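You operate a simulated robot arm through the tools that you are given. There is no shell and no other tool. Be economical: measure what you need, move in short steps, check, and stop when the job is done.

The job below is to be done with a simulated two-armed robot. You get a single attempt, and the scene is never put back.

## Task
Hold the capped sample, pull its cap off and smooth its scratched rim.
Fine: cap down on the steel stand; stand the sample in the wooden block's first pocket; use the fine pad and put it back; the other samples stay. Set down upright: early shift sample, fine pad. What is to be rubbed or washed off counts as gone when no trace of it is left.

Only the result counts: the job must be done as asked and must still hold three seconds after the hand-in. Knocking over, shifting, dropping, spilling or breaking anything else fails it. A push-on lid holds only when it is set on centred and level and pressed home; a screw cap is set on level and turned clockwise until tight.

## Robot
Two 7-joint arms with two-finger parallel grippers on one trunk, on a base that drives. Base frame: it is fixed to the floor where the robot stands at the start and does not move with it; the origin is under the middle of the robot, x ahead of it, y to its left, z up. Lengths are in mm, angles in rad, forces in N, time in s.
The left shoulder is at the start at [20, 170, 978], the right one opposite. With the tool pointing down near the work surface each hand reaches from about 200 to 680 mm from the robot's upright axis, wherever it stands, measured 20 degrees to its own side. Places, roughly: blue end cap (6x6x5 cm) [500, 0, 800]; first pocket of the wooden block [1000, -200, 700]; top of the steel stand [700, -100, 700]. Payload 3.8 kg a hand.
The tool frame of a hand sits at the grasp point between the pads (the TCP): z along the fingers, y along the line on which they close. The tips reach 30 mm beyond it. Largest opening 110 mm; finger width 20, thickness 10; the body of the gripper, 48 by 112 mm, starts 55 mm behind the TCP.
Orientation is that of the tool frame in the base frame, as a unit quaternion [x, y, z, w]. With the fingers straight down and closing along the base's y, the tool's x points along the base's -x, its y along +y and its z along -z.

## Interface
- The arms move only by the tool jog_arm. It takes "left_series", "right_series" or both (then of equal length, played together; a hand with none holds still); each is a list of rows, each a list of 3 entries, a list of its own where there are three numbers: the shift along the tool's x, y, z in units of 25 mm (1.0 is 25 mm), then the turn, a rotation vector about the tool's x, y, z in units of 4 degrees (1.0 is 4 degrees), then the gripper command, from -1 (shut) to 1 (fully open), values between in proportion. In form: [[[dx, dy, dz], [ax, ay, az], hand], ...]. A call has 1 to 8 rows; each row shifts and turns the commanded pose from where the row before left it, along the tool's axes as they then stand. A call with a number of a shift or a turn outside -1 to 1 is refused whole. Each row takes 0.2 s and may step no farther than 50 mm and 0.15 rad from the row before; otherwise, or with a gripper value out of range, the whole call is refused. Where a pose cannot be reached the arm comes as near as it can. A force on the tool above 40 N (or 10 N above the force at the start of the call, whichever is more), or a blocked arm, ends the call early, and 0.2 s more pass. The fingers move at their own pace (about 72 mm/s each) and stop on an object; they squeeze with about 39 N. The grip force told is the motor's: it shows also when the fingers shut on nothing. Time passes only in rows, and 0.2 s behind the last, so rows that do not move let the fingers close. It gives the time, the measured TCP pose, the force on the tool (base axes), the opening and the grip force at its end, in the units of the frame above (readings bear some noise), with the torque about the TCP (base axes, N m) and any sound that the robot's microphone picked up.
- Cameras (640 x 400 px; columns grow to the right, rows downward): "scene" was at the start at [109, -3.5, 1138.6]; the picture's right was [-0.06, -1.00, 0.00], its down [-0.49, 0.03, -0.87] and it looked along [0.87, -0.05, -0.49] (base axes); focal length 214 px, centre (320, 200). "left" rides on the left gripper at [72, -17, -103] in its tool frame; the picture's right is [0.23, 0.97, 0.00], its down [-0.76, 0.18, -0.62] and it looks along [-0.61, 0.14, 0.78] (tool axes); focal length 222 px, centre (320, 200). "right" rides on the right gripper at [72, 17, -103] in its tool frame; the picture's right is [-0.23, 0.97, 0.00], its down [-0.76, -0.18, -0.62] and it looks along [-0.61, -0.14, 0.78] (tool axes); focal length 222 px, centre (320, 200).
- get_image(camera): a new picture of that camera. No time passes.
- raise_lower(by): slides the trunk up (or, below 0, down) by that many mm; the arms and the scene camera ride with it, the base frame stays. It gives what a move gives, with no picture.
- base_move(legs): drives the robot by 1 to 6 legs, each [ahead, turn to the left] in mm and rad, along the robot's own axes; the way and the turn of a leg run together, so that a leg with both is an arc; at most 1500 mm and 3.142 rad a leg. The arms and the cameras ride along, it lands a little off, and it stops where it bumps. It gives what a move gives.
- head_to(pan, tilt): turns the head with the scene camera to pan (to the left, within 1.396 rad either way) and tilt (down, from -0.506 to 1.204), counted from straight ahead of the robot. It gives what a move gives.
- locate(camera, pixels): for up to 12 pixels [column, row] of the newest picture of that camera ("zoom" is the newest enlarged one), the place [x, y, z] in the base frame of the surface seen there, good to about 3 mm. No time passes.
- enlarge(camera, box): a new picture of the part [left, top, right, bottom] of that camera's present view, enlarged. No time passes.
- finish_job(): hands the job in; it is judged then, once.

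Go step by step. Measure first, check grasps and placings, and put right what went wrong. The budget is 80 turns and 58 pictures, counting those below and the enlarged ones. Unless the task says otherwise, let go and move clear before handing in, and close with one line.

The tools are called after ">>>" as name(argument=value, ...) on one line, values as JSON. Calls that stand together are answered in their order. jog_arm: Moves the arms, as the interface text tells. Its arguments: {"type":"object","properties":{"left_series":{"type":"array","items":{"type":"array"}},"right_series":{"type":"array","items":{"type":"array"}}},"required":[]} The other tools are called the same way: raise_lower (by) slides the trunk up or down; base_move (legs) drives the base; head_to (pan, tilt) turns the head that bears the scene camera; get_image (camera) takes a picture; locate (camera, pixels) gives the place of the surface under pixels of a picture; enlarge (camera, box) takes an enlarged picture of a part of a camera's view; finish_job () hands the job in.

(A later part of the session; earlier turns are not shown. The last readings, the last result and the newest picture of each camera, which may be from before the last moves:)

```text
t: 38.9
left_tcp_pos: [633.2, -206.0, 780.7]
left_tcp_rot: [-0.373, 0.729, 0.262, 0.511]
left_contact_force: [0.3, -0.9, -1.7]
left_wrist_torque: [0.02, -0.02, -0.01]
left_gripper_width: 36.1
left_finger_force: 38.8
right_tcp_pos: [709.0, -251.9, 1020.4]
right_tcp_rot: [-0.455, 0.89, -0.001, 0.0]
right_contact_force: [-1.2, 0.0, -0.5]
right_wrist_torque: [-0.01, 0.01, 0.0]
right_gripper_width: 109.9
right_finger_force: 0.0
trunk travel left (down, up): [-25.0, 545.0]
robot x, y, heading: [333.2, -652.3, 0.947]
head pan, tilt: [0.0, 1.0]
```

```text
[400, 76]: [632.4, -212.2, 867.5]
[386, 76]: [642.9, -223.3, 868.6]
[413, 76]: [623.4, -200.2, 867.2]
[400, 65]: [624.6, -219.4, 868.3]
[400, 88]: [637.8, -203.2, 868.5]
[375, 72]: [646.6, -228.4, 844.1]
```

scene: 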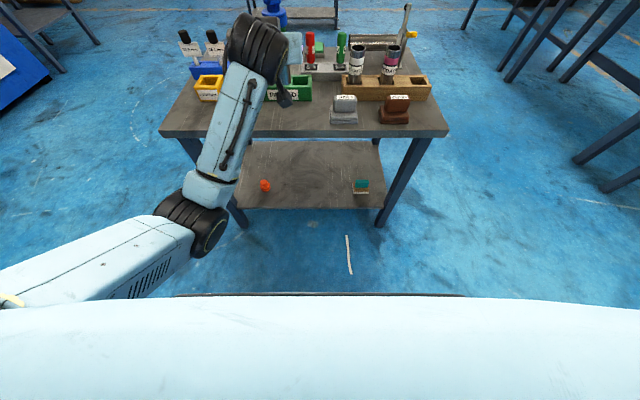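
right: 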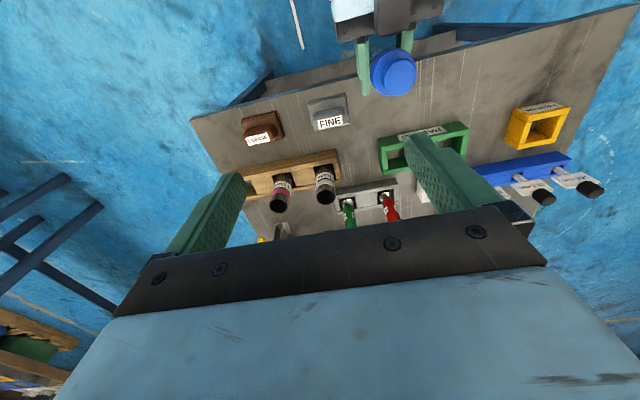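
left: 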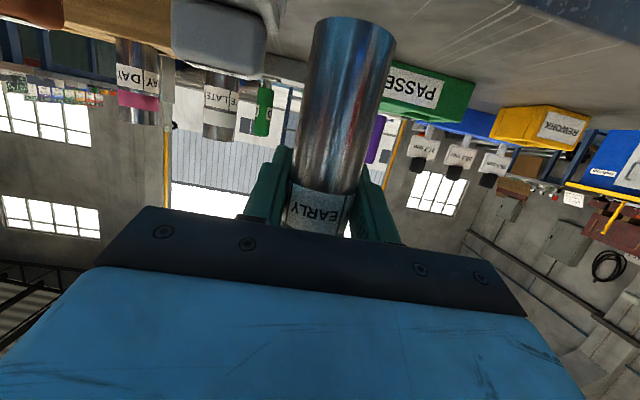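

It seems nearly stable but may creep, so I'll do the pulling and rubbing with the tube standing on the bench in the free front zone. First shift it left 75 mm, then drive forward 80 mm so both arms reach.

>>> jog_arm(left_series=[[[0, 0.5, 0], [0, 0, 0], -1], [[0, 0.5, 0], [0, 0, 0], -1], [[0, 0.5, 0], [0, 0, 0], -1], [[0, 0.5, 0], [0, 0, 0], -1], [[0, 0.5, 0], [0, 0, 0], -1], [[0, 0.5, 0], [0, 0, 0], -1]])

>>> base_move(legs=[[80, 0]])

>>> get_image(camera="right")

```text
t: 40.3
left_tcp_pos: [571.8, -161.9, 778.4]
left_tcp_rot: [-0.372, 0.73, 0.261, 0.511]
left_contact_force: [-0.2, -0.5, -3.1]
left_wrist_torque: [-0.01, 0.01, 0.0]
left_gripper_width: 36.3
left_finger_force: 39.0
right_tcp_pos: [707.8, -251.8, 1020.5]
right_tcp_rot: [-0.455, 0.89, 0.001, 0.0]
right_contact_force: [-0.5, 0.5, 0.1]
right_wrist_torque: [0.0, 0.01, -0.02]
right_gripper_width: 109.9
right_finger_force: 0.0
trunk travel left (down, up): [-25.0, 545.0]
robot x, y, heading: [332.3, -656.6, 0.942]
head pan, tilt: [0.0, 1.0]
```

```text
t: 41.3
left_tcp_pos: [619.3, -97.1, 779.9]
left_tcp_rot: [-0.372, 0.73, 0.26, 0.511]
left_contact_force: [-0.5, -0.5, -2.1]
left_wrist_torque: [-0.01, -0.05, 0.02]
left_gripper_width: 36.5
left_finger_force: 39.0
right_tcp_pos: [755.1, -187.6, 1020.0]
right_tcp_rot: [-0.455, 0.891, 0.0, 0.0]
right_contact_force: [-0.7, 0.0, -0.1]
right_wrist_torque: [-0.02, -0.03, -0.01]
right_gripper_width: 110.2
right_finger_force: 0.0
trunk travel left (down, up): [-25.0, 545.0]
robot x, y, heading: [375.0, -591.0, 0.943]
head pan, tilt: [0.0, 1.0]
```

```text
25 pictures are left
```

right: 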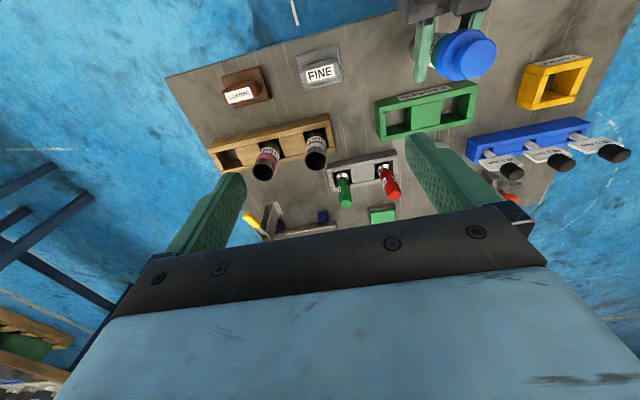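

>>> locate(camera="right", pixels=[[471, 53], [455, 53], [487, 53], [471, 40], [471, 66], [440, 52], [408, 94], [318, 73], [330, 66], [345, 82], [300, 56], [455, 92]])

>>> enlarge(camera="right", box=[280, 20, 520, 150])

```text
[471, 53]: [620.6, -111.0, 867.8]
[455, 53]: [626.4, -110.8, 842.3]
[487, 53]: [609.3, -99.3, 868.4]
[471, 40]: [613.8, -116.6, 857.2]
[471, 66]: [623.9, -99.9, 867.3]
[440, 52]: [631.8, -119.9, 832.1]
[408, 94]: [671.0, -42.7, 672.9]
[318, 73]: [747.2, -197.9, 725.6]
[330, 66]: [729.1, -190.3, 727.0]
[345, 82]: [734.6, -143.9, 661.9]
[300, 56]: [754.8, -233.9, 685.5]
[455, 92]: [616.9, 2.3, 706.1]
```

```text
2.67 times, centred on (400, 85) of right
```

zoom: 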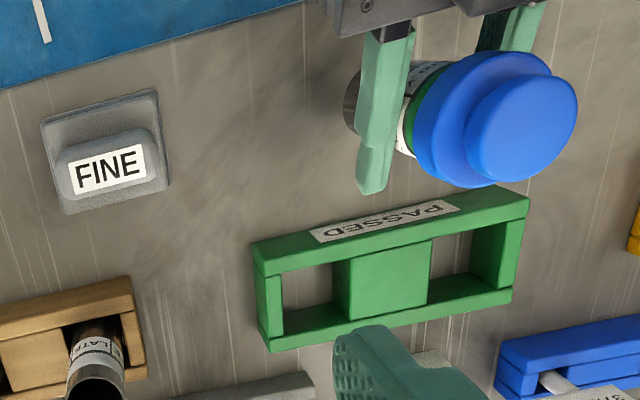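

The cap top is at z≈868, not creeping further, so the tube bottom is at ≈707. I'll lower it slowly onto the bench here.

>>> jog_arm(left_series=[[[0.47, 0, 0.17], [0, 0, 0], -1], [[0.47, 0, 0.17], [0, 0, 0], -1], [[0.47, 0, 0.17], [0, 0, 0], -1], [[0.09, 0, 0.035], [0, 0, 0], -1], [[0.09, 0, 0.035], [0, 0, 0], -1], [[0.09, 0, 0.035], [0, 0, 0], -1]])

>>> jog_arm(left_series=[[[0.06, 0, 0.02], [0, 0, 0], -1], [[0.06, 0, 0.02], [0, 0, 0], -1]])

```text
t: 42.7
left_tcp_pos: [620.4, -96.7, 734.5]
left_tcp_rot: [-0.372, 0.73, 0.261, 0.511]
left_contact_force: [-0.3, 0.0, -1.6]
left_wrist_torque: [-0.02, 0.01, 0.0]
left_gripper_width: 36.3
left_finger_force: 38.2
right_tcp_pos: [755.2, -187.9, 1020.2]
right_tcp_rot: [-0.455, 0.891, -0.001, 0.0]
right_contact_force: [-0.2, -0.5, 0.1]
right_wrist_torque: [0.0, 0.03, 0.01]
right_gripper_width: 110.1
right_finger_force: 0.0
trunk travel left (down, up): [-25.0, 545.0]
robot x, y, heading: [378.2, -593.1, 0.946]
head pan, tilt: [0.0, 1.0]
```

```text
t: 43.3
left_tcp_pos: [619.9, -96.9, 735.5]
left_tcp_rot: [-0.372, 0.729, 0.262, 0.512]
left_contact_force: [0.4, 2.5, 7.7]
left_wrist_torque: [-0.08, 0.09, -0.04]
left_gripper_width: 36.4
left_finger_force: 38.3
right_tcp_pos: [754.8, -188.5, 1021.2]
right_tcp_rot: [-0.455, 0.891, 0.001, 0.0]
right_contact_force: [-0.2, 0.4, 0.3]
right_wrist_torque: [-0.02, 0.0, 0.03]
right_gripper_width: 109.9
right_finger_force: 0.1
trunk travel left (down, up): [-25.0, 545.0]
robot x, y, heading: [381.7, -588.5, 0.943]
head pan, tilt: [0.0, 1.0]
```

It rests on the bench (+7.7 N). I'll open slightly so the tube stands upright by itself, then grip again.

>>> jog_arm(left_series=[[[0, 0, 0], [0, 0, 0], 0.0], [[0, 0, 0], [0, 0, 0], 0.0], [[0, 0, 0], [0, 0, 0], 0.0], [[0, 0, 0], [0, 0, 0], -1], [[0, 0, 0], [0, 0, 0], -1], [[0, 0, 0], [0, 0, 0], -1]])

>>> jog_arm(right_series=[[[0, 0.7, 0], [0, 0, 0], 1], [[0, 0.7, 0], [0, 0, 0], 1], [[0, 0.7, 0], [0, 0, 0], 1], [[0, 0.7, 0], [0, 0, 0], 1]])

>>> get_image(camera="right")

```text
t: 44.7
left_tcp_pos: [619.9, -96.2, 731.7]
left_tcp_rot: [-0.372, 0.73, 0.26, 0.511]
left_contact_force: [0.4, -0.7, -0.9]
left_wrist_torque: [-0.07, -0.03, -0.03]
left_gripper_width: 36.6
left_finger_force: 39.4
right_tcp_pos: [755.0, -188.5, 1021.7]
right_tcp_rot: [-0.454, 0.891, 0.0, -0.001]
right_contact_force: [-0.4, -0.9, -0.1]
right_wrist_torque: [-0.01, -0.05, 0.04]
right_gripper_width: 109.9
right_finger_force: 0.1
trunk travel left (down, up): [-25.0, 545.0]
robot x, y, heading: [382.7, -593.5, 0.941]
head pan, tilt: [0.0, 1.0]
```

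```text
t: 45.7
left_tcp_pos: [619.5, -98.1, 732.4]
left_tcp_rot: [-0.372, 0.73, 0.261, 0.511]
left_contact_force: [-0.8, 0.3, 0.2]
left_wrist_torque: [0.02, 0.02, 0.01]
left_gripper_width: 36.7
left_finger_force: 38.9
right_tcp_pos: [684.1, -167.0, 1014.1]
right_tcp_rot: [-0.454, 0.891, 0.001, 0.0]
right_contact_force: [0.2, -0.8, -0.1]
right_wrist_torque: [0.02, 0.04, -0.02]
right_gripper_width: 110.3
right_finger_force: 0.1
right hand out of reach, approached as far as the arm can: row 1, 2, 3, 4
trunk travel left (down, up): [-25.0, 545.0]
robot x, y, heading: [372.5, -592.7, 0.944]
head pan, tilt: [0.0, 1.0]
```

```text
23 pictures are left
```

right: 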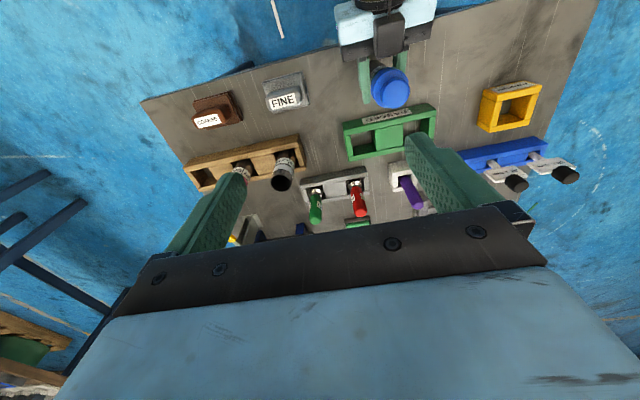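

I'll lower the right hand to z≈930, where its reach is better, then move over the cap.

>>> jog_arm(right_series=[[[0, 0, 1], [0, 0, 0], 1], [[0, 0, 1], [0, 0, 0], 1], [[-0.2, 0.6, 1], [0, 0, 0], 1], [[-0.2, 0.8, 0.5], [0, 0, 0], 1], [[-0.2, 0.8, 0], [0, 0, 0], 1], [[-0.1, 0.8, 0], [0, 0, 0], 1], [[-0.1, 0.7, 0], [0, 0, 0], 1]])

>>> get_image(camera="right")

```text
t: 47.3
left_tcp_pos: [620.3, -97.6, 732.3]
left_tcp_rot: [-0.373, 0.729, 0.261, 0.511]
left_contact_force: [0.0, 0.8, -0.3]
left_wrist_torque: [0.02, -0.01, 0.03]
left_gripper_width: 36.3
left_finger_force: 39.0
right_tcp_pos: [635.2, -123.8, 920.8]
right_tcp_rot: [-0.455, 0.891, 0.0, 0.0]
right_contact_force: [-1.4, -0.7, 0.2]
right_wrist_torque: [-0.01, 0.01, -0.01]
right_gripper_width: 110.3
right_finger_force: 0.0
right hand out of reach, approached as far as the arm can: row 5, 6, 7
trunk travel left (down, up): [-25.0, 545.0]
robot x, y, heading: [380.9, -591.9, 0.939]
head pan, tilt: [0.0, 1.0]
```

```text
22 pictures are left
```

right: 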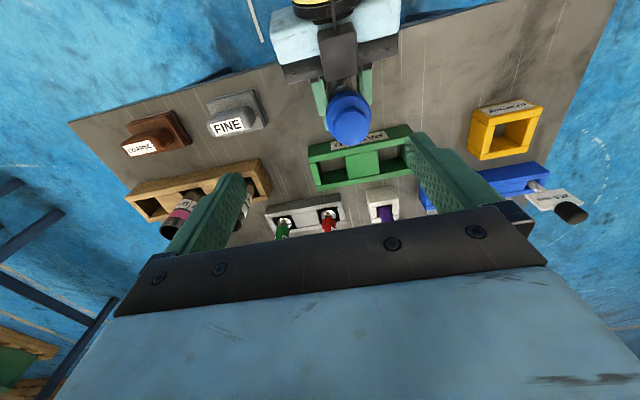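

Still out of reach at z=921; I'll go down to z≈860 and then finish the sideways move.

>>> jog_arm(right_series=[[[0, 0, 1], [0, 0, 0], 1], [[0, 0, 1], [0, 0, 0], 1], [[-0.15, 0.3, 0.3], [0, 0, 0], 1], [[-0.15, 0.4, 0], [0, 0, 0], 1], [[-0.22, 0.42, 0], [0, 0, 0], 1]])

>>> get_image(camera="right")

>>> locate(camera="right", pixels=[[310, 120], [320, 120], [330, 120], [320, 105], [310, 105], [330, 105], [320, 90], [300, 100], [340, 100], [320, 135], [300, 80], [320, 75]])

```text
t: 48.5
left_tcp_pos: [619.3, -96.7, 730.7]
left_tcp_rot: [-0.373, 0.73, 0.261, 0.511]
left_contact_force: [0.2, 0.0, -0.6]
left_wrist_torque: [0.03, -0.01, 0.0]
left_gripper_width: 36.4
left_finger_force: 38.9
right_tcp_pos: [625.1, -108.0, 863.8]
right_tcp_rot: [-0.455, 0.89, 0.001, 0.0]
right_contact_force: [-0.8, -0.1, -0.3]
right_wrist_torque: [-0.01, 0.0, -0.02]
right_gripper_width: 110.0
right_finger_force: 0.0
right hand out of reach, approached as far as the arm can: row 5
trunk travel left (down, up): [-25.0, 545.0]
robot x, y, heading: [378.9, -592.8, 0.941]
head pan, tilt: [0.0, 1.0]
```

```text
21 pictures are left
```

right: 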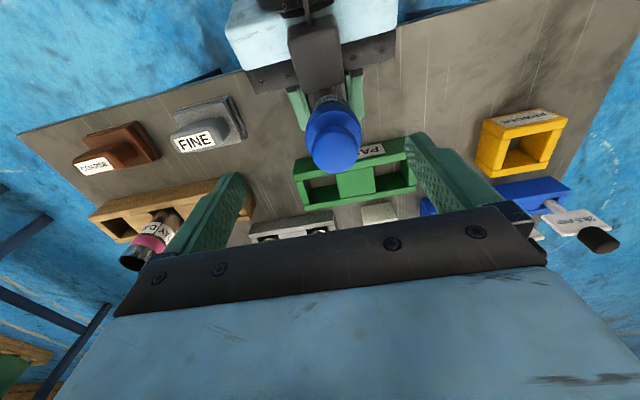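

```text
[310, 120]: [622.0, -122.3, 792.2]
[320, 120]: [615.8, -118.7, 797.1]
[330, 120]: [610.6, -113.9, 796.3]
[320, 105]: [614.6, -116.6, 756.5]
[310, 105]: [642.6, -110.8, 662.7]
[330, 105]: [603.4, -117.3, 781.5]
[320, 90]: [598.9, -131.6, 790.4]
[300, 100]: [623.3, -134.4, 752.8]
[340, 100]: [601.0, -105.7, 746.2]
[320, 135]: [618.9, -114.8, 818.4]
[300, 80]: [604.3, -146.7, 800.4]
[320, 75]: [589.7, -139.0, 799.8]
```

>>> locate(camera="right", pixels=[[336, 150], [320, 150], [352, 150], [336, 162], [336, 140], [336, 168], [315, 150], [357, 150]])

```text
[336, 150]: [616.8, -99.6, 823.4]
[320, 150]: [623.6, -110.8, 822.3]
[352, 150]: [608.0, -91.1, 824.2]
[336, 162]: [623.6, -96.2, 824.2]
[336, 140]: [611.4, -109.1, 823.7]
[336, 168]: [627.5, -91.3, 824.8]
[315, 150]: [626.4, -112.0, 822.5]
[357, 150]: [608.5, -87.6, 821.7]
```

Knob axis ≈ (618,-100), top z=823. I'll correct by 10 mm sideways, lower so the tips span the flange (TCP z≈804), and close.

>>> jog_arm(right_series=[[[-0.05, 0.2, 0.4], [0, 0, 0], 1], [[-0.05, 0.21, 0.4], [0, 0, 0], 1], [[0, 0, 0.5], [0, 0, 0], 1], [[0, 0, 0.5], [0, 0, 0], 1], [[0, 0, 0.5], [0, 0, 0], 1]])

>>> get_image(camera="right")

```text
t: 49.7
left_tcp_pos: [619.7, -96.7, 732.3]
left_tcp_rot: [-0.373, 0.729, 0.261, 0.511]
left_contact_force: [-0.1, 0.4, 1.0]
left_wrist_torque: [0.02, -0.05, 0.01]
left_gripper_width: 36.8
left_finger_force: 38.6
right_tcp_pos: [618.2, -102.1, 809.0]
right_tcp_rot: [-0.454, 0.891, 0.0, 0.0]
right_contact_force: [-0.1, 0.4, 0.2]
right_wrist_torque: [0.02, -0.05, 0.01]
right_gripper_width: 110.1
right_finger_force: 0.0
right hand out of reach, approached as far as the arm can: row 1
trunk travel left (down, up): [-25.0, 545.0]
robot x, y, heading: [378.7, -592.8, 0.943]
head pan, tilt: [0.0, 1.0]
```

```text
20 pictures are left
```

right: 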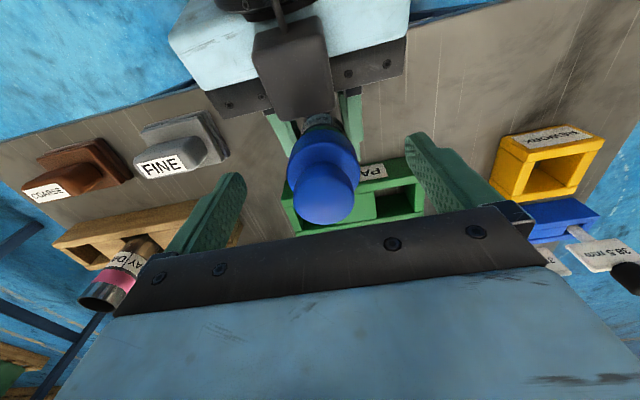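

Well centred. Lower 4 mm more and close on the cap.

>>> jog_arm(right_series=[[[-0.05, 0, 0.16], [0, 0, 0], 1], [[0, 0, 0], [0, 0, 0], -1], [[0, 0, 0], [0, 0, 0], -1], [[0, 0, 0], [0, 0, 0], -1], [[0, 0, 0], [0, 0, 0], -1]])

>>> jog_arm(right_series=[[[0, 0, -0.15], [0, 0, 0], -1], [[0, 0, -0.15], [0, 0, 0], -1], [[0, 0, -0.2], [0, 0, 0], -1]])

```text
t: 50.9
left_tcp_pos: [619.1, -98.3, 731.2]
left_tcp_rot: [-0.372, 0.73, 0.26, 0.511]
left_contact_force: [3.1, -6.8, -1.0]
left_wrist_torque: [0.25, 0.09, 0.06]
left_gripper_width: 36.5
left_finger_force: 38.5
right_tcp_pos: [618.1, -101.5, 804.6]
right_tcp_rot: [-0.455, 0.891, 0.001, 0.0]
right_contact_force: [-3.1, 7.4, -1.6]
right_wrist_torque: [0.26, 0.13, -0.04]
right_gripper_width: 48.1
right_finger_force: 39.4
trunk travel left (down, up): [-25.0, 545.0]
robot x, y, heading: [379.0, -592.6, 0.944]
head pan, tilt: [0.0, 1.0]
```

```text
t: 51.7
left_tcp_pos: [618.9, -96.8, 731.4]
left_tcp_rot: [-0.373, 0.729, 0.262, 0.51]
left_contact_force: [2.7, -5.5, 1.2]
left_wrist_torque: [0.27, 0.29, -0.01]
left_gripper_width: 36.3
left_finger_force: 38.8
right_tcp_pos: [618.9, -101.2, 819.5]
right_tcp_rot: [-0.454, 0.891, 0.0, -0.001]
right_contact_force: [-3.7, 5.5, -1.1]
right_wrist_torque: [0.09, 0.07, 0.01]
right_gripper_width: 48.2
right_finger_force: 38.7
trunk travel left (down, up): [-25.0, 545.0]
robot x, y, heading: [372.0, -592.1, 0.943]
head pan, tilt: [0.0, 1.0]
```

The right hand rose 15 mm with little force. I'll keep pulling up and check the cap.

>>> jog_arm(right_series=[[[0, 0, -0.5], [0, 0, 0], -1], [[0, 0, -0.5], [0, 0, 0], -1], [[0, 0, -0.5], [0, 0, 0], -1], [[0, 0, -0.5], [0, 0, 0], -1]])

>>> get_image(camera="right")

```text
t: 52.7
left_tcp_pos: [619.6, -96.9, 731.7]
left_tcp_rot: [-0.373, 0.729, 0.261, 0.511]
left_contact_force: [-1.7, 0.7, 1.6]
left_wrist_torque: [-0.04, 0.04, -0.04]
left_gripper_width: 36.6
left_finger_force: 38.9
right_tcp_pos: [617.4, -108.4, 867.3]
right_tcp_rot: [-0.454, 0.891, 0.001, 0.001]
right_contact_force: [-0.1, 0.0, -0.9]
right_wrist_torque: [-0.03, 0.0, 0.01]
right_gripper_width: 48.2
right_finger_force: 38.8
right hand out of reach, approached as far as the arm can: row 3
trunk travel left (down, up): [-25.0, 545.0]
robot x, y, heading: [377.9, -589.6, 0.94]
head pan, tilt: [0.0, 1.0]
```

```text
19 pictures are left
```

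right: 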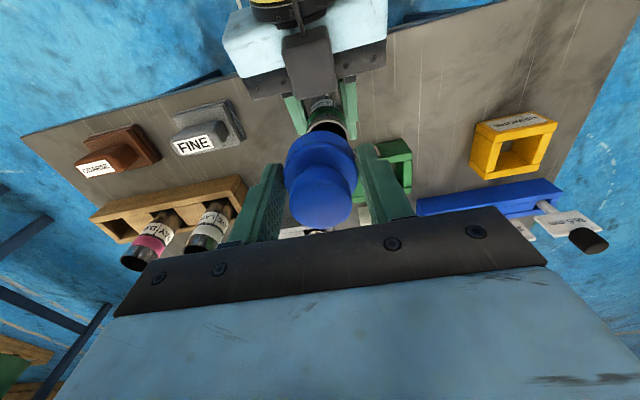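

The cap is off and the green-banded tube mouth is visible at (325,125). Before setting the cap down I'll measure the pad base and tray edges around the free spot.

>>> locate(camera="right", pixels=[[227, 101], [243, 137], [174, 115], [238, 137], [210, 130], [185, 145], [208, 138], [250, 165], [325, 124], [345, 128], [410, 150], [380, 145]])

>>> enlarge(camera="right", box=[150, 60, 430, 240])

```text
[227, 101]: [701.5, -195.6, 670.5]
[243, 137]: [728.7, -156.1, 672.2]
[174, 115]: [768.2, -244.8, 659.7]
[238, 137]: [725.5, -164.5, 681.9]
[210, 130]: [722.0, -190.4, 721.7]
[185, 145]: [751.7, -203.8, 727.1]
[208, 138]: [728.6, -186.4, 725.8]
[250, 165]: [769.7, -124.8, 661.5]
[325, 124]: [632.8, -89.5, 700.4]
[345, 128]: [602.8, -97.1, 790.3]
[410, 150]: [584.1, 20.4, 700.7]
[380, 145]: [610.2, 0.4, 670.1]
```

```text
2.22 times, centred on (290, 150) of right
```

zoom: 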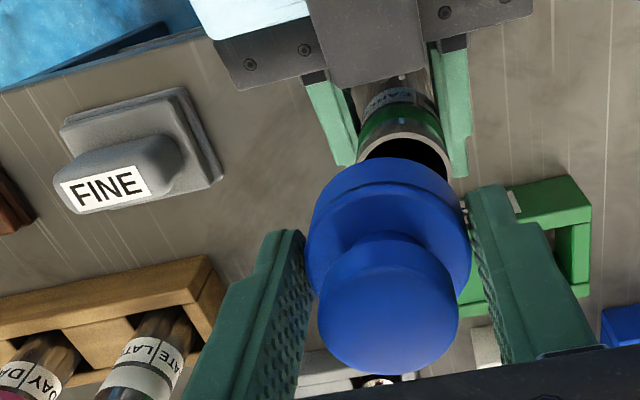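

The free spot near (695,-124) matches the hint. To leave room for the right gripper I'll first lift the tube 8 mm and shift it 40 mm left, then carry the cap over and down.

>>> jog_arm(left_series=[[[-0.3, 0, -0.11], [0, 0, 0], -1], [[0, 0.4, 0], [0, 0, 0], -1], [[0, 0.4, 0], [0, 0, 0], -1], [[0, 0.4, 0], [0, 0, 0], -1], [[0, 0.4, 0], [0, 0, 0], -1]], right_series=[[[0, 0, -0.2], [0, 0, 0], -1], [[-0.2, -0.6, 0], [0, 0, 0], -1], [[-0.4, -0.8, 0], [0, 0, 0], -1], [[-0.4, -0.8, 0], [0, 0, 0], -1], [[-0.31, -0.7, 0], [0, 0, 0], -1]])

>>> jog_arm(right_series=[[[0, 0, 0.8], [0, 0, 0], -1], [[0, 0, 0.8], [0, 0, 0], -1], [[0, 0, 0.8], [0, 0, 0], -1], [[0, 0, 0.8], [0, 0, 0], -1], [[0, 0, 0.8], [0, 0, 0], -1]])

>>> get_image(camera="right")

```text
t: 53.9
left_tcp_pos: [587.9, -74.0, 740.2]
left_tcp_rot: [-0.372, 0.73, 0.26, 0.511]
left_contact_force: [0.3, -0.2, -1.7]
left_wrist_torque: [-0.01, -0.02, -0.02]
left_gripper_width: 36.5
left_finger_force: 39.1
right_tcp_pos: [695.3, -125.0, 871.1]
right_tcp_rot: [-0.455, 0.89, -0.001, -0.001]
right_contact_force: [0.0, 0.0, 0.6]
right_wrist_torque: [-0.04, 0.03, 0.01]
right_gripper_width: 48.2
right_finger_force: 38.6
right hand out of reach, approached as far as the arm can: row 1
trunk travel left (down, up): [-25.0, 545.0]
robot x, y, heading: [379.6, -592.0, 0.944]
head pan, tilt: [0.0, 1.0]
```

```text
t: 55.1
left_tcp_pos: [586.8, -72.1, 740.0]
left_tcp_rot: [-0.373, 0.73, 0.261, 0.51]
left_contact_force: [-0.4, 0.2, -2.2]
left_wrist_torque: [0.04, 0.06, 0.05]
left_gripper_width: 36.6
left_finger_force: 38.8
right_tcp_pos: [696.0, -125.5, 771.7]
right_tcp_rot: [-0.455, 0.891, -0.001, 0.0]
right_contact_force: [1.6, -0.5, -0.4]
right_wrist_torque: [-0.04, -0.05, 0.04]
right_gripper_width: 48.1
right_finger_force: 38.9
trunk travel left (down, up): [-25.0, 545.0]
robot x, y, heading: [377.3, -590.2, 0.941]
head pan, tilt: [0.0, 1.0]
```

```text
17 pictures are left
```

right: 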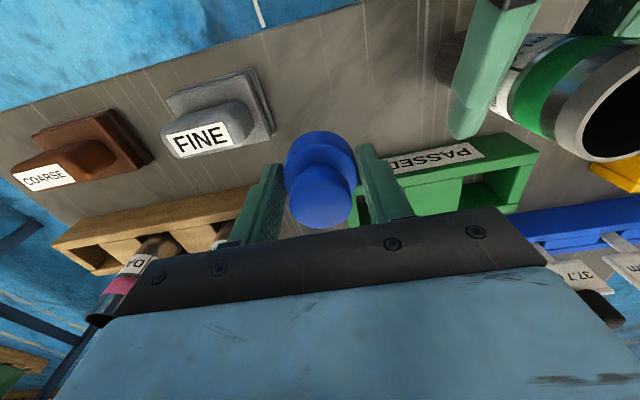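

Path is clear. Lower to ≈702, then creep until contact.

>>> jog_arm(right_series=[[[0, 0, 0.7], [0, 0, 0], -1], [[0, 0, 0.7], [0, 0, 0], -1], [[0, 0, 0.7], [0, 0, 0], -1], [[0, 0, 0.6], [0, 0, 0], -1], [[0, 0, 0.1], [0, 0, 0], -1]])

>>> jog_arm(right_series=[[[0, 0, 0.1], [0, 0, 0], -1], [[0, 0, 0.1], [0, 0, 0], -1]])

>>> enlarge(camera="right", box=[200, 80, 460, 260])

```text
t: 56.3
left_tcp_pos: [587.2, -73.5, 740.4]
left_tcp_rot: [-0.372, 0.73, 0.26, 0.511]
left_contact_force: [-0.2, 0.1, -2.2]
left_wrist_torque: [0.06, 0.0, 0.01]
left_gripper_width: 36.9
left_finger_force: 39.0
right_tcp_pos: [696.8, -125.1, 702.5]
right_tcp_rot: [-0.456, 0.89, -0.001, 0.0]
right_contact_force: [-0.2, -0.3, -0.3]
right_wrist_torque: [-0.01, -0.03, 0.02]
right_gripper_width: 48.2
right_finger_force: 39.3
trunk travel left (down, up): [-25.0, 545.0]
robot x, y, heading: [379.1, -593.9, 0.946]
head pan, tilt: [0.0, 1.0]
```

```text
t: 56.9
left_tcp_pos: [586.7, -73.3, 739.5]
left_tcp_rot: [-0.373, 0.729, 0.261, 0.511]
left_contact_force: [-0.7, -0.1, -1.6]
left_wrist_torque: [0.04, -0.02, -0.01]
left_gripper_width: 36.4
left_finger_force: 38.9
right_tcp_pos: [696.5, -125.1, 697.1]
right_tcp_rot: [-0.455, 0.891, 0.0, -0.001]
right_contact_force: [-0.2, 1.1, -0.6]
right_wrist_torque: [-0.04, -0.03, 0.02]
right_gripper_width: 48.1
right_finger_force: 39.1
trunk travel left (down, up): [-25.0, 545.0]
robot x, y, heading: [376.1, -590.1, 0.941]
head pan, tilt: [0.0, 1.0]
```

```text
2.22 times, centred on (330, 170) of right
```

zoom: 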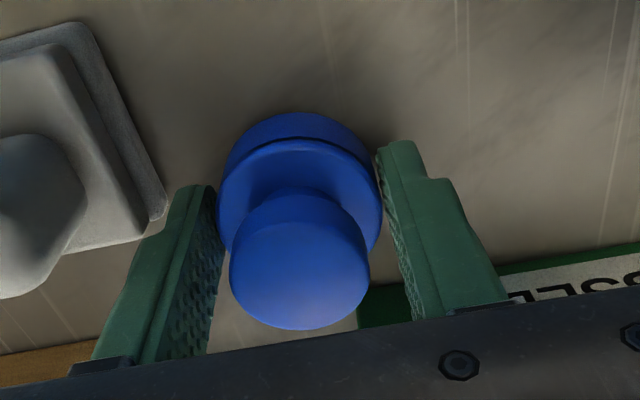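

No contact yet; continue in 2 mm steps.

>>> jog_arm(right_series=[[[0, 0, 0.06], [0, 0, 0], -1], [[0, 0, 0.06], [0, 0, 0], -1]])

>>> jog_arm(right_series=[[[0, 0, 0.04], [0, 0, 0], -1], [[0, 0, 0.04], [0, 0, 0], -1]])

```text
t: 57.5
left_tcp_pos: [586.8, -73.8, 740.1]
left_tcp_rot: [-0.373, 0.729, 0.262, 0.51]
left_contact_force: [-1.0, -0.3, -0.8]
left_wrist_torque: [0.01, 0.0, 0.02]
left_gripper_width: 36.6
left_finger_force: 38.7
right_tcp_pos: [697.2, -125.0, 693.3]
right_tcp_rot: [-0.455, 0.891, -0.001, 0.0]
right_contact_force: [0.2, -0.2, -0.6]
right_wrist_torque: [-0.03, 0.02, 0.02]
right_gripper_width: 48.2
right_finger_force: 38.7
trunk travel left (down, up): [-25.0, 545.0]
robot x, y, heading: [374.9, -595.5, 0.944]
head pan, tilt: [0.0, 1.0]
```

```text
t: 58.1
left_tcp_pos: [587.8, -73.8, 739.8]
left_tcp_rot: [-0.373, 0.73, 0.261, 0.51]
left_contact_force: [-0.5, 0.0, -1.8]
left_wrist_torque: [0.02, 0.01, -0.03]
left_gripper_width: 36.6
left_finger_force: 39.2
right_tcp_pos: [695.9, -124.8, 692.0]
right_tcp_rot: [-0.455, 0.891, 0.0, -0.001]
right_contact_force: [1.0, -0.9, 0.1]
right_wrist_torque: [-0.03, 0.0, 0.02]
right_gripper_width: 48.1
right_finger_force: 38.6
trunk travel left (down, up): [-25.0, 545.0]
robot x, y, heading: [379.2, -590.9, 0.944]
head pan, tilt: [0.0, 1.0]
```

The tips are at bench level (≈662), so the cap is at most a millimetre above it. Release gently with a small opening and rise.

>>> jog_arm(right_series=[[[0, 0, 0.02], [0, 0, 0], -1], [[0, 0, 0], [0, 0, 0], 0.05], [[0, 0, 0], [0, 0, 0], 0.05], [[0, 0, -0.5], [0, 0, 0], 0.05], [[0, 0, -1], [0, 0, 0], 0.05], [[0, 0, -1], [0, 0, 0], 0.05], [[0, 0, -1], [0, 0, 0], 0.05], [[0, 0, -1], [0, 0, 0], 0.3]])

>>> get_image(camera="right")

```text
t: 59.9
left_tcp_pos: [587.4, -73.4, 739.4]
left_tcp_rot: [-0.372, 0.729, 0.261, 0.511]
left_contact_force: [0.2, -0.7, -2.3]
left_wrist_torque: [0.01, 0.0, 0.01]
left_gripper_width: 36.7
left_finger_force: 38.7
right_tcp_pos: [695.9, -124.6, 804.8]
right_tcp_rot: [-0.455, 0.891, 0.0, 0.0]
right_contact_force: [-0.1, 0.1, -0.4]
right_wrist_torque: [-0.03, 0.01, 0.0]
right_gripper_width: 71.6
right_finger_force: 0.1
trunk travel left (down, up): [-25.0, 545.0]
robot x, y, heading: [377.0, -589.7, 0.944]
head pan, tilt: [0.0, 1.0]
```

```text
15 pictures are left
```

right: 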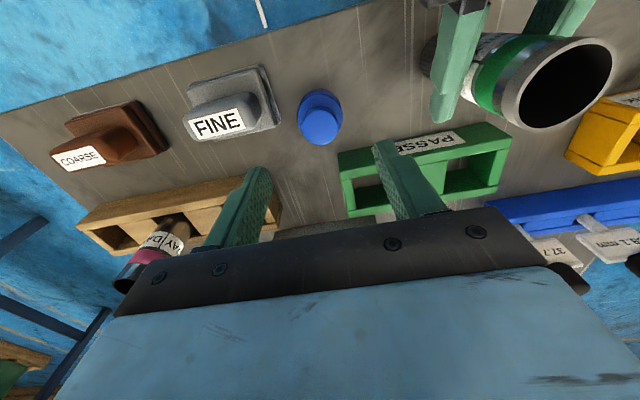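

The cap stands upright at (320,117). Now look at the rim for scratches and measure the FINE pad's handle.

>>> enlarge(camera="right", box=[470, 20, 630, 140])

>>> locate(camera="right", pixels=[[192, 125], [217, 124], [241, 120], [235, 106], [200, 104], [250, 95], [255, 115], [274, 122], [262, 68], [187, 84], [260, 128], [225, 112]])

```text
3.33 times, centred on (550, 80) of right
```

zoom: 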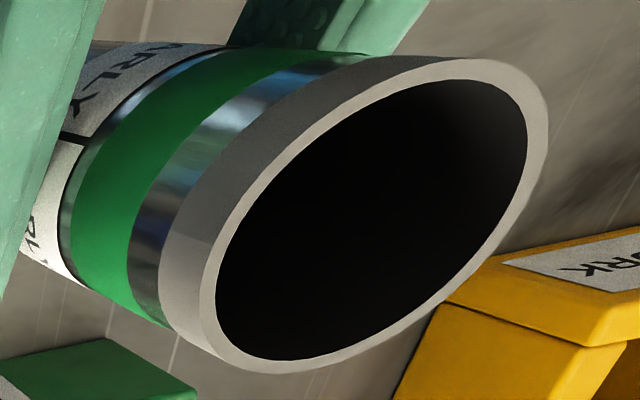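

```text
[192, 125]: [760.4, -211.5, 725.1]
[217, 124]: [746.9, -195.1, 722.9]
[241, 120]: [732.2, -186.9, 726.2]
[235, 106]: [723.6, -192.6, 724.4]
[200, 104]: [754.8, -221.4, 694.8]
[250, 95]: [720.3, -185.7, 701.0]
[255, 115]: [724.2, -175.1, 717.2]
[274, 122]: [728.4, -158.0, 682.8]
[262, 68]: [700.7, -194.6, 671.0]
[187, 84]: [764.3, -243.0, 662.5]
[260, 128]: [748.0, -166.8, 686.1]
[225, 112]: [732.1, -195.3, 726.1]
```

The rim's top edge is matte grey and scratched all round. FINE handle centre: 535 forward, 64 right of the robot's axis, top z=726. Move the right hand over it (opening ≈72), then look.

>>> jog_arm(right_series=[[[0.3, -0.8, 0], [0, 0, 0], 0.3], [[0.3, -0.8, 0], [0, 0, 0], 0.3], [[0.3, -0.8, 0], [0, 0, 0], 0.3], [[0.3, -0.8, 0], [0, 0, 0], 0.3], [[0, 0, 0.8], [0, 0, 0], 0.3], [[0, 0, 0.4], [0, 0, 0], 0.3]])

>>> enlarge(camera="right", box=[180, 60, 460, 240])

>>> locate(camera="zoom", pixels=[[250, 230], [300, 230], [350, 230], [390, 230], [300, 200], [300, 260], [260, 180], [360, 180]])

```text
t: 61.3
left_tcp_pos: [587.3, -74.7, 739.7]
left_tcp_rot: [-0.372, 0.73, 0.261, 0.511]
left_contact_force: [0.1, -0.5, -2.0]
left_wrist_torque: [-0.01, 0.03, -0.03]
left_gripper_width: 36.6
left_finger_force: 39.6
right_tcp_pos: [743.7, -195.6, 774.2]
right_tcp_rot: [-0.454, 0.891, 0.0, 0.0]
right_contact_force: [0.1, -0.2, -0.7]
right_wrist_torque: [-0.01, 0.01, 0.01]
right_gripper_width: 71.7
right_finger_force: 0.0
trunk travel left (down, up): [-25.0, 545.0]
robot x, y, heading: [377.4, -592.0, 0.946]
head pan, tilt: [0.0, 1.0]
```

```text
2.22 times, centred on (320, 150) of right
```

zoom: 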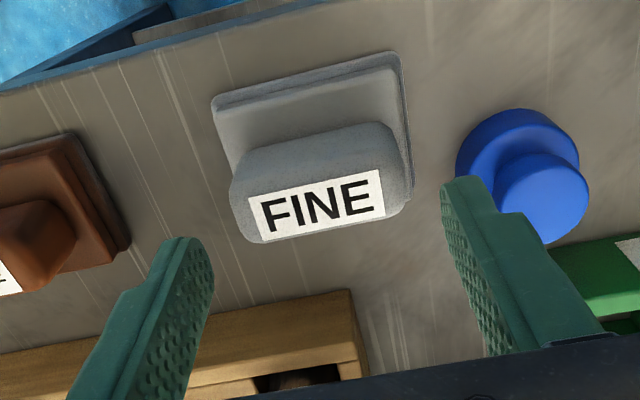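

```text
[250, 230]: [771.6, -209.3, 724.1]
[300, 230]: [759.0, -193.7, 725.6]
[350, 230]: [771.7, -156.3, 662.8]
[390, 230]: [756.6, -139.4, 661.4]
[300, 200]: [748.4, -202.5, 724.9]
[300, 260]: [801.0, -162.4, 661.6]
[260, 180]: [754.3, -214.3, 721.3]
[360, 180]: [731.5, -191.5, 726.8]
```

The hand is centred on the handle. Descend to z≈720 and close.

>>> jog_arm(right_series=[[[0, 0.04, 0.7], [0, 0, 0], 0.3], [[0, 0, 0.7], [0, 0, 0], 0.3], [[0, 0, 0.7], [0, 0, 0], 0.3], [[0, 0, 0.05], [0, 0, 0], 0.3], [[0, 0, 0], [0, 0, 0], -1], [[0, 0, 0], [0, 0, 0], -1], [[0, 0, 0], [0, 0, 0], -1]])

>>> jog_arm(right_series=[[[0, 0, -0.2], [0, 0, 0], -1], [[0, 0, -0.8], [0, 0, 0], -1], [[0, 0, -0.8], [0, 0, 0], -1], [[0, 0, -0.8], [0, 0, 0], -1]])

>>> get_image(camera="right")

```text
t: 62.9
left_tcp_pos: [587.2, -74.0, 740.1]
left_tcp_rot: [-0.373, 0.73, 0.261, 0.51]
left_contact_force: [-0.8, 0.8, -2.8]
left_wrist_torque: [-0.01, 0.0, 0.02]
left_gripper_width: 36.4
left_finger_force: 39.3
right_tcp_pos: [743.7, -195.7, 720.5]
right_tcp_rot: [-0.454, 0.891, 0.001, 0.0]
right_contact_force: [1.1, -0.3, -0.7]
right_wrist_torque: [0.06, 0.02, -0.01]
right_gripper_width: 61.4
right_finger_force: 38.4
trunk travel left (down, up): [-25.0, 545.0]
robot x, y, heading: [376.2, -591.0, 0.943]
head pan, tilt: [0.0, 1.0]
```

```text
t: 63.9
left_tcp_pos: [586.5, -73.9, 739.5]
left_tcp_rot: [-0.373, 0.73, 0.26, 0.511]
left_contact_force: [-0.6, -0.2, -2.3]
left_wrist_torque: [-0.01, -0.01, -0.01]
left_gripper_width: 36.1
left_finger_force: 38.7
right_tcp_pos: [743.3, -195.3, 784.9]
right_tcp_rot: [-0.455, 0.89, 0.0, 0.0]
right_contact_force: [1.1, -0.1, -1.5]
right_wrist_torque: [0.01, -0.01, -0.03]
right_gripper_width: 61.2
right_finger_force: 39.0
trunk travel left (down, up): [-25.0, 545.0]
robot x, y, heading: [380.6, -591.3, 0.947]
head pan, tilt: [0.0, 1.0]
```

```text
12 pictures are left
```

right: 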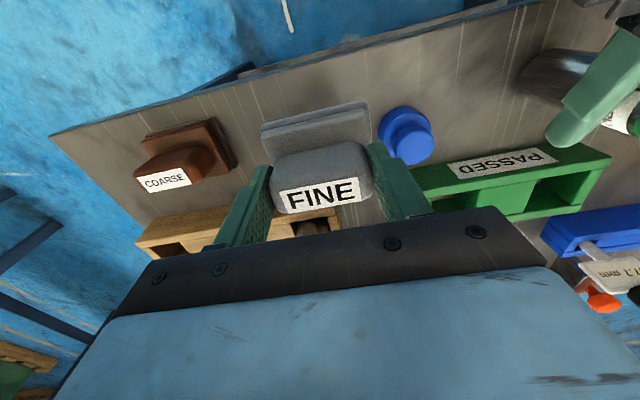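

The FINE pad is held (lifted from TCP (743.5,-195.5,720.5)). Raise it, bring the tube right to about 78 mm left of axis, and set it back on the bench.

>>> jog_arm(left_series=[[[0, 0, 0], [0, 0, 0], -1], [[0.05, -0.4, -0.14], [0, 0, 0], -1], [[0.05, -0.6, -0.14], [0, 0, 0], -1], [[0.05, -0.6, -0.14], [0, 0, 0], -1], [[0.05, -0.6, -0.14], [0, 0, 0], -1], [[0.15, 0, 0.055], [0, 0, 0], -1], [[0.09, 0, 0.03], [0, 0, 0], -1], [[0.05, 0, 0.02], [0, 0, 0], -1]], right_series=[[[0, 0, -0.9], [0, 0, 0], -1], [[0, 0, -0.9], [0, 0, 0], -1], [[0, 0, -0.9], [0, 0, 0], -1], [[0, 0, -0.9], [0, 0, 0], -1], [[0, 0, 0], [0, 0, 0], -1], [[0, 0, 0], [0, 0, 0], -1], [[0, 0, 0], [0, 0, 0], -1], [[0, 0, 0], [0, 0, 0], -1]])

>>> jog_arm(left_series=[[[0.06, 0, 0.02], [0, 0, 0], -1]])

>>> get_image(camera="right")

```text
t: 65.7
left_tcp_pos: [622.6, -117.5, 732.5]
left_tcp_rot: [-0.374, 0.729, 0.262, 0.51]
left_contact_force: [-0.2, 0.4, -1.4]
left_wrist_torque: [-0.01, -0.02, 0.0]
left_gripper_width: 36.2
left_finger_force: 39.0
right_tcp_pos: [742.7, -196.9, 875.6]
right_tcp_rot: [-0.454, 0.891, 0.0, 0.0]
right_contact_force: [-0.4, -0.4, -0.8]
right_wrist_torque: [0.02, 0.04, 0.03]
right_gripper_width: 61.4
right_finger_force: 39.4
trunk travel left (down, up): [-25.0, 545.0]
robot x, y, heading: [379.9, -596.9, 0.947]
head pan, tilt: [0.0, 1.0]
```

```text
t: 66.1
left_tcp_pos: [622.7, -119.0, 732.0]
left_tcp_rot: [-0.372, 0.728, 0.262, 0.512]
left_contact_force: [-0.8, -0.2, 3.9]
left_wrist_torque: [-0.15, 0.02, -0.03]
left_gripper_width: 36.6
left_finger_force: 38.7
right_tcp_pos: [742.8, -196.7, 876.7]
right_tcp_rot: [-0.455, 0.891, 0.0, 0.0]
right_contact_force: [-0.4, 0.5, -1.9]
right_wrist_torque: [0.03, 0.0, 0.01]
right_gripper_width: 61.8
right_finger_force: 39.1
trunk travel left (down, up): [-25.0, 545.0]
robot x, y, heading: [378.2, -591.8, 0.942]
head pan, tilt: [0.0, 1.0]
```

```text
11 pictures are left
```

right: 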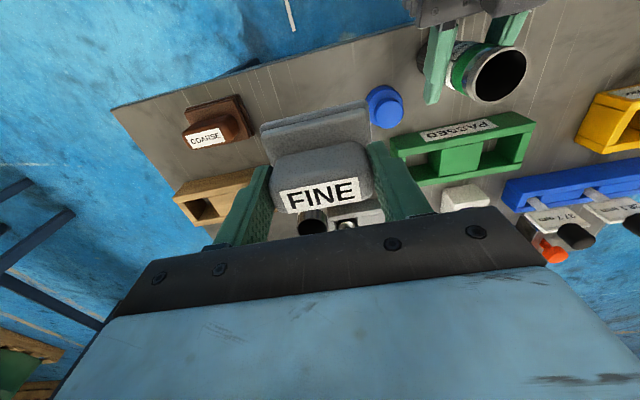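

Tube rests on the bench. Measure its rim.

>>> locate(camera="right", pixels=[[525, 60], [523, 70], [476, 85], [485, 100], [510, 94], [490, 55], [505, 48], [478, 72]])

```text
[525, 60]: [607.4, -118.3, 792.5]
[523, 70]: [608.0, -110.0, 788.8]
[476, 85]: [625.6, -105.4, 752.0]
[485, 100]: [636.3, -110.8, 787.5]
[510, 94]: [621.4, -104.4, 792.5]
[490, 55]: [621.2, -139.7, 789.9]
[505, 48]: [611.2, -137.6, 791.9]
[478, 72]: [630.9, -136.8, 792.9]
```

Rim: z≈791, centre ≈ (621,-121). The pad face touches at TCP z≈850. Bring the pad over it at z≈862.

>>> jog_arm(right_series=[[[0.06, 0.95, 0.1], [0, 0, 0], -1], [[0.06, 0.95, 0.1], [0, 0, 0], -1], [[0.06, 0.95, 0.1], [0, 0, 0], -1], [[0.07, 0.95, 0.1], [0, 0, 0], -1], [[0.07, 0.95, 0.1], [0, 0, 0], -1], [[0.07, 0.95, 0.1], [0, 0, 0], -1]])

>>> jog_arm(right_series=[[[0, 0, 0.2], [0, 0, 0], -1], [[0, 0, 0.1], [0, 0, 0], -1]])

```text
t: 67.5
left_tcp_pos: [621.9, -119.0, 732.0]
left_tcp_rot: [-0.372, 0.729, 0.261, 0.512]
left_contact_force: [-0.7, 2.5, 11.4]
left_wrist_torque: [-0.05, -0.01, -0.05]
left_gripper_width: 36.8
left_finger_force: 38.9
right_tcp_pos: [620.4, -120.0, 861.4]
right_tcp_rot: [-0.455, 0.891, 0.0, 0.0]
right_contact_force: [0.2, 0.4, -1.9]
right_wrist_torque: [0.02, 0.02, 0.06]
right_gripper_width: 61.5
right_finger_force: 39.3
trunk travel left (down, up): [-25.0, 545.0]
robot x, y, heading: [378.3, -588.1, 0.947]
head pan, tilt: [0.0, 1.0]
```

```text
t: 68.1
left_tcp_pos: [621.8, -118.8, 731.9]
left_tcp_rot: [-0.371, 0.729, 0.261, 0.513]
left_contact_force: [0.6, 3.8, 14.2]
left_wrist_torque: [0.03, -0.13, 0.04]
left_gripper_width: 36.3
left_finger_force: 39.1
right_tcp_pos: [620.8, -119.8, 853.7]
right_tcp_rot: [-0.454, 0.891, -0.001, 0.0]
right_contact_force: [-0.2, 0.2, -2.0]
right_wrist_torque: [-0.01, -0.02, -0.01]
right_gripper_width: 61.4
right_finger_force: 39.3
trunk travel left (down, up): [-25.0, 545.0]
robot x, y, heading: [376.0, -590.6, 0.944]
head pan, tilt: [0.0, 1.0]
```

Perfectly aligned. Lower in 1 mm rows until the pad touches.

>>> jog_arm(right_series=[[[0, 0, 0.05], [0, 0, 0], -1], [[0, 0, 0.05], [0, 0, 0], -1], [[0, 0, 0.05], [0, 0, 0], -1]])

>>> jog_arm(right_series=[[[0, 0, 0.04], [0, 0, 0], -1], [[0, 0, 0.04], [0, 0, 0], -1]])

```text
t: 68.9
left_tcp_pos: [623.3, -118.2, 731.3]
left_tcp_rot: [-0.372, 0.729, 0.261, 0.512]
left_contact_force: [1.4, 6.8, 15.1]
left_wrist_torque: [0.04, -0.26, 0.04]
left_gripper_width: 36.4
left_finger_force: 38.6
right_tcp_pos: [621.3, -120.9, 849.9]
right_tcp_rot: [-0.454, 0.891, 0.0, 0.0]
right_contact_force: [-0.3, 0.6, 1.1]
right_wrist_torque: [0.03, 0.0, -0.02]
right_gripper_width: 61.6
right_finger_force: 38.8
trunk travel left (down, up): [-25.0, 545.0]
robot x, y, heading: [380.2, -593.3, 0.946]
head pan, tilt: [0.0, 1.0]
```

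```text
t: 69.5
left_tcp_pos: [622.5, -117.6, 732.6]
left_tcp_rot: [-0.373, 0.729, 0.261, 0.511]
left_contact_force: [5.3, 13.3, 12.3]
left_wrist_torque: [0.26, -0.55, -0.02]
left_gripper_width: 36.4
left_finger_force: 38.6
right_tcp_pos: [621.4, -120.3, 851.6]
right_tcp_rot: [-0.456, 0.89, 0.002, 0.001]
right_contact_force: [0.3, -0.3, 19.5]
right_wrist_torque: [-0.2, 0.07, 0.03]
right_gripper_width: 61.2
right_finger_force: 39.3
trunk travel left (down, up): [-25.0, 545.0]
robot x, y, heading: [377.4, -588.9, 0.942]
head pan, tilt: [0.0, 1.0]
```

Contact with ~19 N; I'll ease slightly and rub with strokes of ±10 mm in both directions.

>>> jog_arm(right_series=[[[0.3, 0, -0.03], [0, 0, 0], -1], [[-0.3, 0.3, 0], [0, 0, 0], -1], [[-0.3, -0.3, 0], [0, 0, 0], -1], [[0.3, -0.3, 0], [0, 0, 0], -1], [[0.3, 0.3, 0], [0, 0, 0], -1], [[-0.3, 0.3, 0], [0, 0, 0], -1], [[-0.3, -0.3, 0], [0, 0, 0], -1], [[0.3, 0, 0], [0, 0, 0], -1]])

>>> jog_arm(right_series=[[[0.3, 0, 0], [0, 0, 0], -1], [[-0.6, 0, 0], [0, 0, 0], -1], [[0.6, 0, 0], [0, 0, 0], -1], [[-0.6, 0, 0], [0, 0, 0], -1], [[0.3, 0.3, 0], [0, 0, 0], -1], [[0, -0.6, 0], [0, 0, 0], -1], [[0, 0.6, 0], [0, 0, 0], -1], [[0, -0.3, 0], [0, 0, 0], -1]])

```text
t: 71.3
left_tcp_pos: [621.8, -120.5, 730.9]
left_tcp_rot: [-0.372, 0.73, 0.26, 0.511]
left_contact_force: [-5.8, -9.2, -3.5]
left_wrist_torque: [1.1, -0.21, 0.17]
left_gripper_width: 36.4
left_finger_force: 38.8
right_tcp_pos: [620.7, -119.6, 850.6]
right_tcp_rot: [-0.456, 0.89, 0.003, 0.003]
right_contact_force: [0.7, 13.1, 20.7]
right_wrist_torque: [0.53, 0.22, -0.08]
right_gripper_width: 61.4
right_finger_force: 39.2
trunk travel left (down, up): [-25.0, 545.0]
robot x, y, heading: [380.2, -588.4, 0.945]
head pan, tilt: [0.0, 1.0]
```

```text
t: 73.1
left_tcp_pos: [621.7, -117.9, 730.8]
left_tcp_rot: [-0.373, 0.729, 0.262, 0.511]
left_contact_force: [-11.8, -9.6, -3.5]
left_wrist_torque: [0.55, -0.15, 0.16]
left_gripper_width: 36.7
left_finger_force: 38.9
right_tcp_pos: [619.6, -119.0, 850.1]
right_tcp_rot: [-0.455, 0.89, 0.003, 0.002]
right_contact_force: [8.8, 10.5, 19.0]
right_wrist_torque: [0.84, -0.6, -0.01]
right_gripper_width: 61.4
right_finger_force: 38.6
trunk travel left (down, up): [-25.0, 545.0]
robot x, y, heading: [375.9, -590.5, 0.942]
head pan, tilt: [0.0, 1.0]
```

Steady rubbing at ~20 N. One more set of strokes, then lift the pad aside and inspect.

>>> jog_arm(right_series=[[[0.4, 0, 0], [0, 0, 0], -1], [[-0.4, 0.4, 0], [0, 0, 0], -1], [[-0.4, -0.4, 0], [0, 0, 0], -1], [[0.4, -0.4, 0], [0, 0, 0], -1], [[0.4, 0.4, 0], [0, 0, 0], -1], [[-0.4, 0.4, 0], [0, 0, 0], -1], [[-0.4, -0.4, 0], [0, 0, 0], -1], [[0.4, 0, 0], [0, 0, 0], -1]])

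>>> jog_arm(right_series=[[[0, 0, -0.5], [0, 0, 0], -1], [[0, -0.8, -0.3], [0, 0, 0], -1], [[0, -0.9, -0.2], [0, 0, 0], -1], [[0, -0.9, 0], [0, 0, 0], -1], [[0, -0.9, 0], [0, 0, 0], -1]])

>>> enlarge(camera="right", box=[360, 0, 600, 150])

```text
t: 74.9
left_tcp_pos: [622.7, -119.7, 731.2]
left_tcp_rot: [-0.372, 0.729, 0.26, 0.512]
left_contact_force: [-4.4, -11.6, 0.0]
left_wrist_torque: [0.83, -0.38, 0.23]
left_gripper_width: 36.7
left_finger_force: 39.5
right_tcp_pos: [621.4, -119.6, 849.0]
right_tcp_rot: [-0.455, 0.89, 0.002, 0.002]
right_contact_force: [1.4, 13.7, 16.5]
right_wrist_torque: [0.99, 0.17, -0.21]
right_gripper_width: 61.4
right_finger_force: 39.4
trunk travel left (down, up): [-25.0, 545.0]
robot x, y, heading: [375.0, -589.4, 0.942]
head pan, tilt: [0.0, 1.0]
```

```text
t: 76.1
left_tcp_pos: [622.5, -118.4, 730.5]
left_tcp_rot: [-0.372, 0.729, 0.261, 0.512]
left_contact_force: [1.8, 1.7, 8.3]
left_wrist_torque: [0.21, -0.28, 0.02]
left_gripper_width: 36.3
left_finger_force: 39.0
right_tcp_pos: [692.0, -172.3, 872.8]
right_tcp_rot: [-0.454, 0.891, 0.0, 0.0]
right_contact_force: [0.1, -1.1, -1.4]
right_wrist_torque: [0.01, -0.01, 0.0]
right_gripper_width: 61.6
right_finger_force: 39.1
trunk travel left (down, up): [-25.0, 545.0]
robot x, y, heading: [379.3, -588.7, 0.942]
head pan, tilt: [0.0, 1.0]
```

```text
2.67 times, centred on (480, 75) of right
```

zoom: 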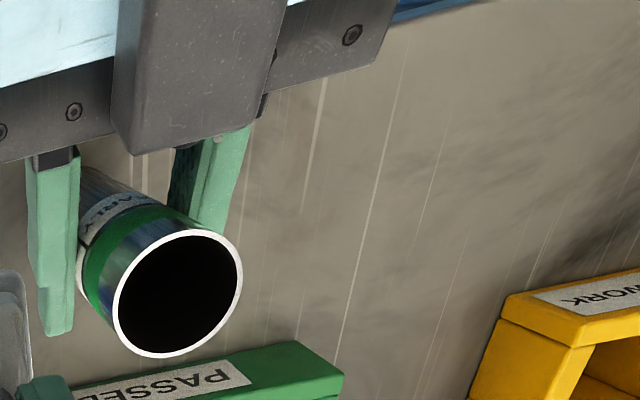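

The rim now looks bright all round; a tighter zoom to check for leftover scratch traces.

>>> enlarge(camera="right", box=[385, 70, 465, 140])

```text
5.71 times, centred on (425, 105) of right
```

zoom: 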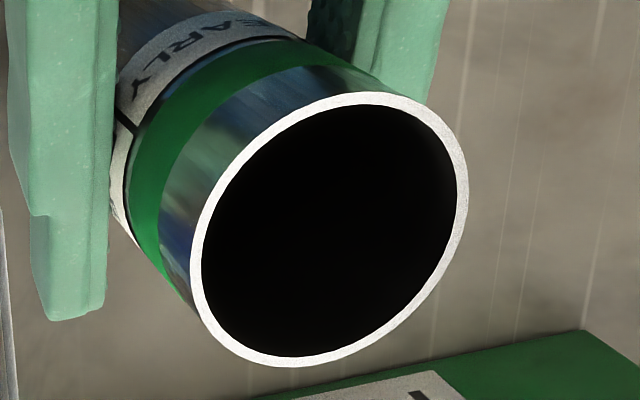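

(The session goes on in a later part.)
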